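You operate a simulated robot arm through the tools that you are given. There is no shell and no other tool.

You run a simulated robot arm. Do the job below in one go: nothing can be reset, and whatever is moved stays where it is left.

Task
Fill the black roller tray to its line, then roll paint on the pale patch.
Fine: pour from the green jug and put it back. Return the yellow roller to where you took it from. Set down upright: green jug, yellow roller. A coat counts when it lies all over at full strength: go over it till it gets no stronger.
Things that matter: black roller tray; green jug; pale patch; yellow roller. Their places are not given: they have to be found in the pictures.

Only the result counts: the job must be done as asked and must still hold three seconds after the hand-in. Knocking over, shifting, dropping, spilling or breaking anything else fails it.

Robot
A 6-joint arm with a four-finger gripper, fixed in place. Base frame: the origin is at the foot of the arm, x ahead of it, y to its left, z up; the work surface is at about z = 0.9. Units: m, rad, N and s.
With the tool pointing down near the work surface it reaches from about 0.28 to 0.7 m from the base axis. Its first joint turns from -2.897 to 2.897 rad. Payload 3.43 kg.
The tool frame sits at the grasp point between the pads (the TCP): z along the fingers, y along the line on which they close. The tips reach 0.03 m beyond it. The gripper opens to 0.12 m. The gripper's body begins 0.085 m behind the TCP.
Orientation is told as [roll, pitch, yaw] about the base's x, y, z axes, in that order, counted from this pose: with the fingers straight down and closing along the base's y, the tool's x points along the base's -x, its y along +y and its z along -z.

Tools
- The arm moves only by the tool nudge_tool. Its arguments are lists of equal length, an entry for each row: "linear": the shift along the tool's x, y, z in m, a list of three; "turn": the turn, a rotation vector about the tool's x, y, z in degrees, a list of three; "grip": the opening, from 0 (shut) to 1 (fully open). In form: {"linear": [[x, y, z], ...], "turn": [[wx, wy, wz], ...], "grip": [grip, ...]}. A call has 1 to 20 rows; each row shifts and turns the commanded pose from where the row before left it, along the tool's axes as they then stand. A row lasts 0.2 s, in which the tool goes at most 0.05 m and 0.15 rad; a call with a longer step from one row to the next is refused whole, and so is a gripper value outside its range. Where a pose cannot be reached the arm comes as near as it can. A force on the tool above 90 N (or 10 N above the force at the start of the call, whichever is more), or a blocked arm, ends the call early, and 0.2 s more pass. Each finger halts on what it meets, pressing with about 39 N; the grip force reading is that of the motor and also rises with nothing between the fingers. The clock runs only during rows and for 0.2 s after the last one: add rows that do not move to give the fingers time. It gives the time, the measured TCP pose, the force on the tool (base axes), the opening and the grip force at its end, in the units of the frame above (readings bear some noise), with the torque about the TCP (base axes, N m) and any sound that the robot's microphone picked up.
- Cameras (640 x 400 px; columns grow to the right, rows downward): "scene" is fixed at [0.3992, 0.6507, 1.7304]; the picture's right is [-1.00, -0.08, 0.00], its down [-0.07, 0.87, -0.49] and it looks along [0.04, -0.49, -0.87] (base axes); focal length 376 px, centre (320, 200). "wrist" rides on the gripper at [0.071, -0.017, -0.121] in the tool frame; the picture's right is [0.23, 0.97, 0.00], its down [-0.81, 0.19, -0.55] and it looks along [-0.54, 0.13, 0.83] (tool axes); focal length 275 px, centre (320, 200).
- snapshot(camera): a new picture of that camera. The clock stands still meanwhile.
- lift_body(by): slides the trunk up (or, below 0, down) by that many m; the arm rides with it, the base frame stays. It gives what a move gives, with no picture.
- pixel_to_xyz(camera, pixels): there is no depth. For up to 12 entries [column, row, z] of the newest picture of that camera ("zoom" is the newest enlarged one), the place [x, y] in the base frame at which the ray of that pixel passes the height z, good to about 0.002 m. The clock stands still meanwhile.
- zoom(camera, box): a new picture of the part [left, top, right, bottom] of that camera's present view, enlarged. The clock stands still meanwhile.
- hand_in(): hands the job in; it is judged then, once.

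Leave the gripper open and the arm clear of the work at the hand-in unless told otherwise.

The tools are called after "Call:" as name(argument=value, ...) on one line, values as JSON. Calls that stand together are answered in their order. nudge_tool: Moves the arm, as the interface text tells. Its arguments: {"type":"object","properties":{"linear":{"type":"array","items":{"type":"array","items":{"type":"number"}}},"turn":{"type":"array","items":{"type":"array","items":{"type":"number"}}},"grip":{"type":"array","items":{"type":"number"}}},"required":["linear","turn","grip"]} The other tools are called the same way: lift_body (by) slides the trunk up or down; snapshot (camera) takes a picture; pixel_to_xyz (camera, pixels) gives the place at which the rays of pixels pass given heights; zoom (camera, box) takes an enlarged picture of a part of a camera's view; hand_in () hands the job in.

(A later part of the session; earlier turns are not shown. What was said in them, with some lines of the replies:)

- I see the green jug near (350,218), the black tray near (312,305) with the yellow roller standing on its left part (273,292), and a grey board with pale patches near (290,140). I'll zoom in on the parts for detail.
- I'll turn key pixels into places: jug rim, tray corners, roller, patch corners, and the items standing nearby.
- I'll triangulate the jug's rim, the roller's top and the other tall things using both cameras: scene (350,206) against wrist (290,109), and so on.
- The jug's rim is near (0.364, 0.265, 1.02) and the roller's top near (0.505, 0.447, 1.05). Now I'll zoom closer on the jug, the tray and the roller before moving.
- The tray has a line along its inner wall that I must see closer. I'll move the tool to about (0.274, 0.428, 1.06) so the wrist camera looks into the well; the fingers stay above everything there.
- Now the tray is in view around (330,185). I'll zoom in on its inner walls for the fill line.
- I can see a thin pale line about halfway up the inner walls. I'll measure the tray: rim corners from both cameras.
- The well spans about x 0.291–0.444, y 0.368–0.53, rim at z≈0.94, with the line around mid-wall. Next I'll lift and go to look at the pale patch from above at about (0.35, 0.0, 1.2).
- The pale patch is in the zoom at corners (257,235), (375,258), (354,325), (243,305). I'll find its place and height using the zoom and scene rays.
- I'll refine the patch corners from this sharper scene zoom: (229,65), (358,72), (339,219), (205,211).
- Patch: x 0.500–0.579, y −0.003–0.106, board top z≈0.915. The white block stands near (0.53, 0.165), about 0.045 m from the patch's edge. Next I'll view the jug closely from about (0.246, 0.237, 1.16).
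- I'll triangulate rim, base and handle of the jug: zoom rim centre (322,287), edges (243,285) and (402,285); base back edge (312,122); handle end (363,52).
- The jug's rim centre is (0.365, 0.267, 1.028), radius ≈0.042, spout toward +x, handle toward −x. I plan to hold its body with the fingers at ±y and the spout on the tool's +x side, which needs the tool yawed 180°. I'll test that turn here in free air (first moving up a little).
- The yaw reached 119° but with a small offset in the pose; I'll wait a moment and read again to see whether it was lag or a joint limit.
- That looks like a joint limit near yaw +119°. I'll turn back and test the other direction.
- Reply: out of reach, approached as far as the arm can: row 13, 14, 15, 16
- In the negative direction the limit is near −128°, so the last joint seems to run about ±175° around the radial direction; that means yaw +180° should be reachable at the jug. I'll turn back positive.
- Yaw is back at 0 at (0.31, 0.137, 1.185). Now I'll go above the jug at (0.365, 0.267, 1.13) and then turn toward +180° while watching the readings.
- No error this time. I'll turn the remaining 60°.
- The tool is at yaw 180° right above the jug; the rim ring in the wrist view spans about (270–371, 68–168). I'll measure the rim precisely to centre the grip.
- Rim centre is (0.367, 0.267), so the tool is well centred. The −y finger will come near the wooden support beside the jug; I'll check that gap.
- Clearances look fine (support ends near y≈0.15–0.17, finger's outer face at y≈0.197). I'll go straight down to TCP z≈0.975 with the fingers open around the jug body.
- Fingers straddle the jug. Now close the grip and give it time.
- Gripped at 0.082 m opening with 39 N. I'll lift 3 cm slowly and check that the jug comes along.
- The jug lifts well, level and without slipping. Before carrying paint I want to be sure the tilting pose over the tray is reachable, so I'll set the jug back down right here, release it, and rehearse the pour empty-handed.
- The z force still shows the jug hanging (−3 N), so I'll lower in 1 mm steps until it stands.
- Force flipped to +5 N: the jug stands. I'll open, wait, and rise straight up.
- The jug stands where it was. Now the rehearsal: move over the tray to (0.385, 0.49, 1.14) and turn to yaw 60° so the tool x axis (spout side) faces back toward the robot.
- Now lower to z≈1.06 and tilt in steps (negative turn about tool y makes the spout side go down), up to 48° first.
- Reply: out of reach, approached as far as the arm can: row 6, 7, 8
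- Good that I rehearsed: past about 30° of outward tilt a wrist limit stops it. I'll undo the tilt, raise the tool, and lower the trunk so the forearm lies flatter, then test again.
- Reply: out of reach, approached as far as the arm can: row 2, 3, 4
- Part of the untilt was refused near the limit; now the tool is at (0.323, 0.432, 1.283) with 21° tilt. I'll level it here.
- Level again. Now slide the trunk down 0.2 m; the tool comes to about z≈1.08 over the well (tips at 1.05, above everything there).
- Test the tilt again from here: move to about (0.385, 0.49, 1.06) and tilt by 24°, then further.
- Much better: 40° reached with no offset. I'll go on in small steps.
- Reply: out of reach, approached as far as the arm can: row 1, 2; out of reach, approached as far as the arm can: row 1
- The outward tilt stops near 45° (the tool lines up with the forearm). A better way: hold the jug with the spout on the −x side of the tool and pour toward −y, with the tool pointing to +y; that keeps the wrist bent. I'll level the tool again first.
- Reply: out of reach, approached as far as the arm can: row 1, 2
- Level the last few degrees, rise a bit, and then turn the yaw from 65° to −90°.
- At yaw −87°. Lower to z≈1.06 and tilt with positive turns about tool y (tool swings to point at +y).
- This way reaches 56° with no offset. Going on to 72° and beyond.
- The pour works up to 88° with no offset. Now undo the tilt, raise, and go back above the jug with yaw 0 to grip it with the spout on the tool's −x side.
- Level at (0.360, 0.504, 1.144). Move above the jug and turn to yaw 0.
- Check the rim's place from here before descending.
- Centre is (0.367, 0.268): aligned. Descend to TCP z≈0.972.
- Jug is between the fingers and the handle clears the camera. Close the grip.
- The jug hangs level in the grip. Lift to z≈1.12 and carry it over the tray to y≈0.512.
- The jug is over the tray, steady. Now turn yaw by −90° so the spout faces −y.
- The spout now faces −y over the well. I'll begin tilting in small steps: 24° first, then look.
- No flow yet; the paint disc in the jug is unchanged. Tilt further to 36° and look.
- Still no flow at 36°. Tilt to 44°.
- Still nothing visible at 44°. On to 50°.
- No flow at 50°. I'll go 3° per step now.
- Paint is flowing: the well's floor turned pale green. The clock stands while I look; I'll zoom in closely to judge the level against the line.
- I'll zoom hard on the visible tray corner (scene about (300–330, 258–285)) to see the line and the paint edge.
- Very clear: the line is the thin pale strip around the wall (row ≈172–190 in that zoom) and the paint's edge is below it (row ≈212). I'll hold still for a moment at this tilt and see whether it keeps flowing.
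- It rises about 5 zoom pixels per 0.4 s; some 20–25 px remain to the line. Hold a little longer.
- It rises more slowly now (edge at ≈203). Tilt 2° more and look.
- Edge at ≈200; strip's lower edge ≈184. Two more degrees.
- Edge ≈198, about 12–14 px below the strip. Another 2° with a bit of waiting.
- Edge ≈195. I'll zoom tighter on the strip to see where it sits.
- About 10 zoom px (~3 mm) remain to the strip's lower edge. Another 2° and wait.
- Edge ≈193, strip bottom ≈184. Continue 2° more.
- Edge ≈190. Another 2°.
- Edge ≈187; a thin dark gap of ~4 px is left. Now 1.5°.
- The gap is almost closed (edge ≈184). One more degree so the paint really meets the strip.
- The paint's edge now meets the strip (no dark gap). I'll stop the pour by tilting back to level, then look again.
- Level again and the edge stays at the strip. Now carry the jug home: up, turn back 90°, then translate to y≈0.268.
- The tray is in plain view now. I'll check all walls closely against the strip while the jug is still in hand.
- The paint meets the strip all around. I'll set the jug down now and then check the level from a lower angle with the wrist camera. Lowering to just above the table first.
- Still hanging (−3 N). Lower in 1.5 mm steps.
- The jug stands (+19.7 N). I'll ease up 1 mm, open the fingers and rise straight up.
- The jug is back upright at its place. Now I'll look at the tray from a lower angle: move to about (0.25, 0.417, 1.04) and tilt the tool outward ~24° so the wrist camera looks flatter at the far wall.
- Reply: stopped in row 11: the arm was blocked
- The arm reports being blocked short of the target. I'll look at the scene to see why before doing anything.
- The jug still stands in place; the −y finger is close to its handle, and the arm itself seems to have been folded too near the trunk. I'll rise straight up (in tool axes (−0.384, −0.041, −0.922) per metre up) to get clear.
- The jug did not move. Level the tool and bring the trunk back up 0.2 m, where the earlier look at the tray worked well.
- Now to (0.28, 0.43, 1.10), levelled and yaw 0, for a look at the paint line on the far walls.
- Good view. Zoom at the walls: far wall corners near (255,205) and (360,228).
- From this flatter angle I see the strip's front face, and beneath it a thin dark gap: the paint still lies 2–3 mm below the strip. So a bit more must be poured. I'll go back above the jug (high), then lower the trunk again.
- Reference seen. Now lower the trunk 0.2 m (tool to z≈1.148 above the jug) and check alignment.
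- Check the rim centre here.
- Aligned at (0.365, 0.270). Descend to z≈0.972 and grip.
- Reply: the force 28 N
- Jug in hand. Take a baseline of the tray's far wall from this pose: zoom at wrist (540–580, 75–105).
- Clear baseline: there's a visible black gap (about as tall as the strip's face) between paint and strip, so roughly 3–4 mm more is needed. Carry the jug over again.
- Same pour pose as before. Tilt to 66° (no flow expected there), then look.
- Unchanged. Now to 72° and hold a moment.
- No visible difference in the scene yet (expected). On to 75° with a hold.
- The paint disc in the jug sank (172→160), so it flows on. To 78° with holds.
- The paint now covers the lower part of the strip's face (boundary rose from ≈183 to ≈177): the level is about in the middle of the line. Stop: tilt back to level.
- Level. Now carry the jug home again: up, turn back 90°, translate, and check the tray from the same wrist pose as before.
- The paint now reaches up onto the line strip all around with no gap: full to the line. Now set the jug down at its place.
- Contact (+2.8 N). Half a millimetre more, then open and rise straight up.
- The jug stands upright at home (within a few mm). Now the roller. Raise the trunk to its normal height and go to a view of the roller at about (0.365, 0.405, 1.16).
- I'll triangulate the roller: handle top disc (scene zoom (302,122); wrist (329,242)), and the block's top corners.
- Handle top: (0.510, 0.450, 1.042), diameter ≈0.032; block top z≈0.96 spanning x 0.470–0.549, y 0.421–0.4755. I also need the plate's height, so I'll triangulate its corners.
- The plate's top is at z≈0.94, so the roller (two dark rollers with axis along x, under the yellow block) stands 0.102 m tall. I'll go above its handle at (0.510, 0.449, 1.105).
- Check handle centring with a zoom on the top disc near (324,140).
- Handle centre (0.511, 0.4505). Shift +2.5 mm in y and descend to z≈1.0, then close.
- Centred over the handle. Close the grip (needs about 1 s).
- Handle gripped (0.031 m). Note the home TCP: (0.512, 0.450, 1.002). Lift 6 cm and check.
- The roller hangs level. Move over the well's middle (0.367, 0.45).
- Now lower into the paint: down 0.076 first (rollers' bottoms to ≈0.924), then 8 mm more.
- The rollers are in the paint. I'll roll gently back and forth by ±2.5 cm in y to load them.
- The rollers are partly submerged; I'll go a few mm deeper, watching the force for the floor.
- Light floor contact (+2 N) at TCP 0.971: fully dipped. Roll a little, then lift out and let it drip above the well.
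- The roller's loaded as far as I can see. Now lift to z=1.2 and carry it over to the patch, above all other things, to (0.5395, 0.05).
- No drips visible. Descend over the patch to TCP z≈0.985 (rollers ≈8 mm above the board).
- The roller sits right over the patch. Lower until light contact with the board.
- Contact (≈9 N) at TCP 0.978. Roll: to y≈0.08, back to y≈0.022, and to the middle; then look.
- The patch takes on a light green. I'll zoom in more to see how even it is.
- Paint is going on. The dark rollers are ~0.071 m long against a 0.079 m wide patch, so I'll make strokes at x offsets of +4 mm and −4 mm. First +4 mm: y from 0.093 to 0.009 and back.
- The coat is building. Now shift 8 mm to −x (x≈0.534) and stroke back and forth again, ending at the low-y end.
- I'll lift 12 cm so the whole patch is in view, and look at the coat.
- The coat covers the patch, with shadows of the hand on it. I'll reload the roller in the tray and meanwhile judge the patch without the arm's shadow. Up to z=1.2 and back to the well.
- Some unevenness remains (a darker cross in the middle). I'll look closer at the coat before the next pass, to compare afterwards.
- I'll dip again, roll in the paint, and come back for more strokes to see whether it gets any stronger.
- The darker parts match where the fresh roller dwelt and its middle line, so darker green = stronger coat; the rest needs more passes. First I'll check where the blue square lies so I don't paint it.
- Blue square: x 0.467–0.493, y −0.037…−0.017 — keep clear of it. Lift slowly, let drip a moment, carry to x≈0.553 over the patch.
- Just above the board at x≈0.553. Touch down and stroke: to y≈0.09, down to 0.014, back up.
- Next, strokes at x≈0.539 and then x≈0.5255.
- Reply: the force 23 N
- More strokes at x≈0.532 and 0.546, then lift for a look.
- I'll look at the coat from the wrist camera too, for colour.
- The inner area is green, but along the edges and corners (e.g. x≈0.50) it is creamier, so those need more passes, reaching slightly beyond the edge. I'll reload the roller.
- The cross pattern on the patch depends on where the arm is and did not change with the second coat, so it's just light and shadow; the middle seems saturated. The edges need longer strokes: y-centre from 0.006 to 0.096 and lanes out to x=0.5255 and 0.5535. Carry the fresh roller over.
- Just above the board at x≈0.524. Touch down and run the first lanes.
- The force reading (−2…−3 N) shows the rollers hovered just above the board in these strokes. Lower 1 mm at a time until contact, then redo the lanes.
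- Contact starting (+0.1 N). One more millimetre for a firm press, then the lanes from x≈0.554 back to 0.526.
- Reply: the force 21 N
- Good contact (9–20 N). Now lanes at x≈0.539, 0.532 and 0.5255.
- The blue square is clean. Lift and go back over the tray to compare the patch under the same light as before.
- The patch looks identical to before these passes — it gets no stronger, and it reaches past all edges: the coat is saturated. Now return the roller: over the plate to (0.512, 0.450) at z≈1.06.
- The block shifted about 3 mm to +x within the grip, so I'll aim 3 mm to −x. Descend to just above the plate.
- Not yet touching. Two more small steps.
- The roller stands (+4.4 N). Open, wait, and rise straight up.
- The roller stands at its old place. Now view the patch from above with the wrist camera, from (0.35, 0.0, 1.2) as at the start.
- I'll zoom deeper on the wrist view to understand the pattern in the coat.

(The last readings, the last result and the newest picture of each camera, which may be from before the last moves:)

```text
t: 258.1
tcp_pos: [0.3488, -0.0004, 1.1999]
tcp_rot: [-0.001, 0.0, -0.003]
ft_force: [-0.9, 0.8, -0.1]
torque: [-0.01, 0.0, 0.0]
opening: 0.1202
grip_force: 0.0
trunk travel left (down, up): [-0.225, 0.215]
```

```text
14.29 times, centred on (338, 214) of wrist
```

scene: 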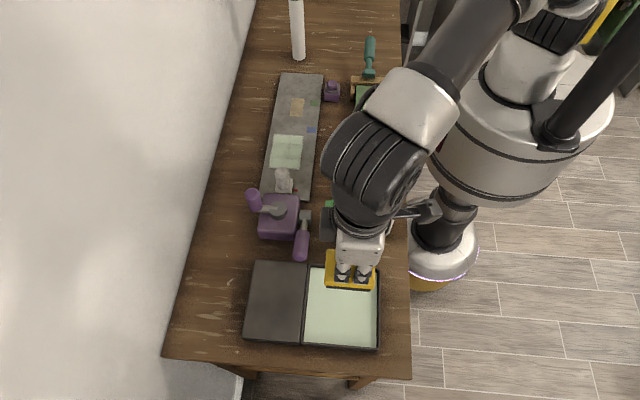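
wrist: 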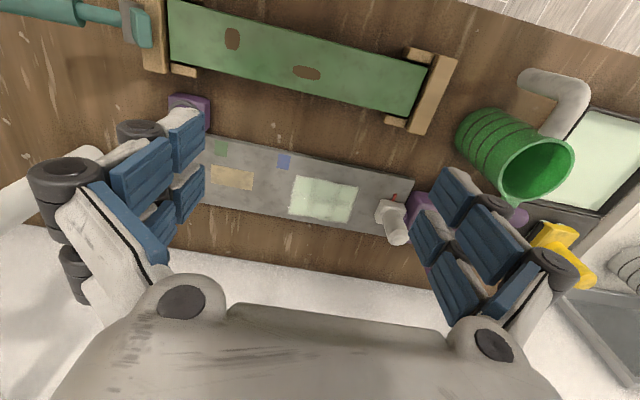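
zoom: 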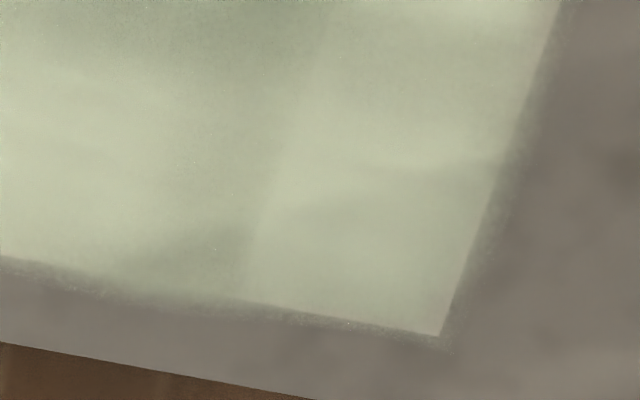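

The coat is drawn as overlapping cells (darker only where they overlap); all six areas look equally strong, reach past every edge, and didn't change over the last two loads. Final checks: tray level, jug, roller, and the table for spills.

Call:
nudge_tool(linear=[[0.0028, 0.0425, -0.0065], [0.0028, 0.0425, -0.0065], [0.0028, 0.0425, -0.0065], [0.0028, 0.0425, -0.0065], [0.0028, 0.0425, -0.0065], [0.0028, 0.0425, -0.0065], [0, 0.0425, -0.0065], [0, 0, 0]], turn=[[0, 0, 0], [0, 0, 0], [0, 0, 0], [0, 0, 0], [0, 0, 0], [0, 0, 0], [0, 0, 0], [0, 0, 0]], grip=[1, 1, 1, 1, 1, 1, 1, 1])

Call:
snapshot(camera="scene")

Call:
zoom(camera="scene", box=[220, 170, 420, 370])

Call:
zoom(camera="scene", box=[298, 258, 334, 280])

Call:
zoom(camera="wrist", box=[200, 20, 520, 260])

```text
t: 259.9
tcp_pos: [0.3307, 0.2969, 1.245]
tcp_rot: [0.001, 0.002, -0.004]
ft_force: [-0.3, -0.2, 0.0]
torque: [0.02, 0.01, 0.02]
opening: 0.12
grip_force: 0.1
trunk travel left (down, up): [-0.225, 0.215]
```

```text
taken
```

scene: 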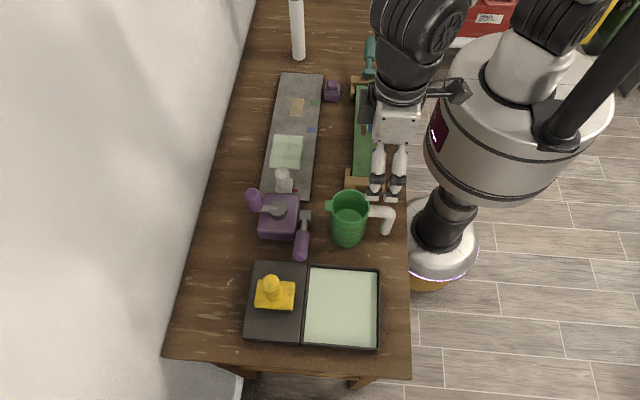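

```text
2.00 times, centred on (320, 270) of scene
```

zoom: 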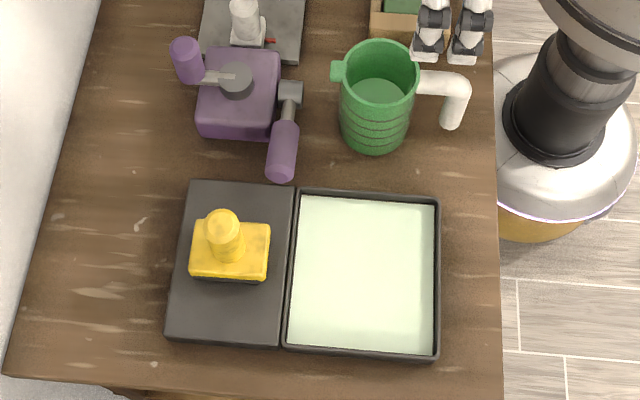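

```text
16.00 times, centred on (316, 269) of scene
```

zoom: 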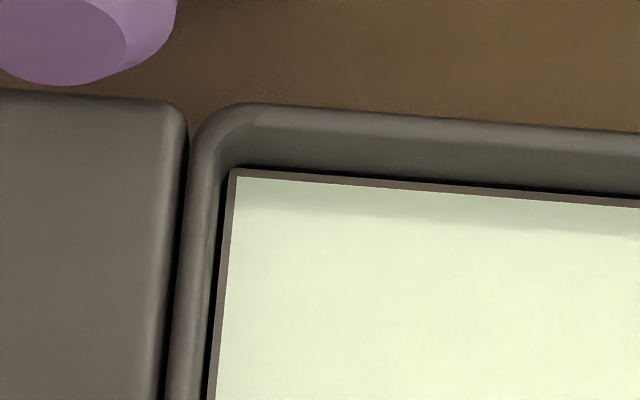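

```text
1.67 times, centred on (360, 140) of wrist
```

zoom: 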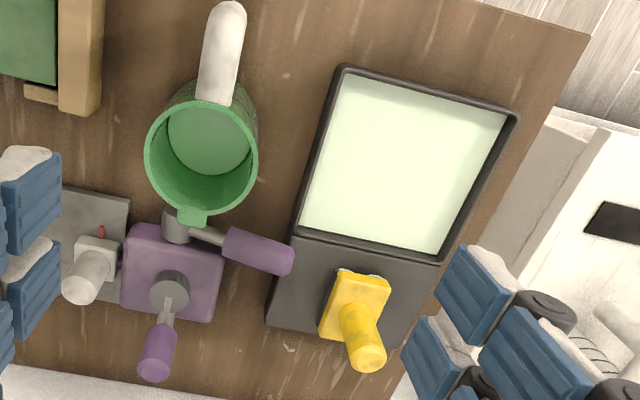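

All is in order: the tray is full to its line strip, the jug and the yellow roller stand upright at their places, the patch is coated all over, there are no spills on the table, and the gripper is open and clear. I hand the job in.

Call:
hand_in()

```text
The job is handed in.
```

The job is handed in. By my own camera checks every part is done, but I got no verdict back.

- **Tray:** filled from the green jug until the paint sits on the line strip all round. It took two pours, because a flatter camera angle showed the first had stopped a few millimetres short.
- **Jug:** back upright at its place, within about 3 mm and turned a few degrees at most.
- **Patch:** rolled with three loads of paint. The coat looked the same before and after the last two loads, so I took it as full strength. It reaches past all four edges, so a thin fringe of paint lies on the board just outside the patch. The blue square beside it stayed clean.
- **Roller:** back upright on the tray's plate where I took it from.

I saw no spills, and nothing else moved. The gripper is open and the arm is clear of the work.
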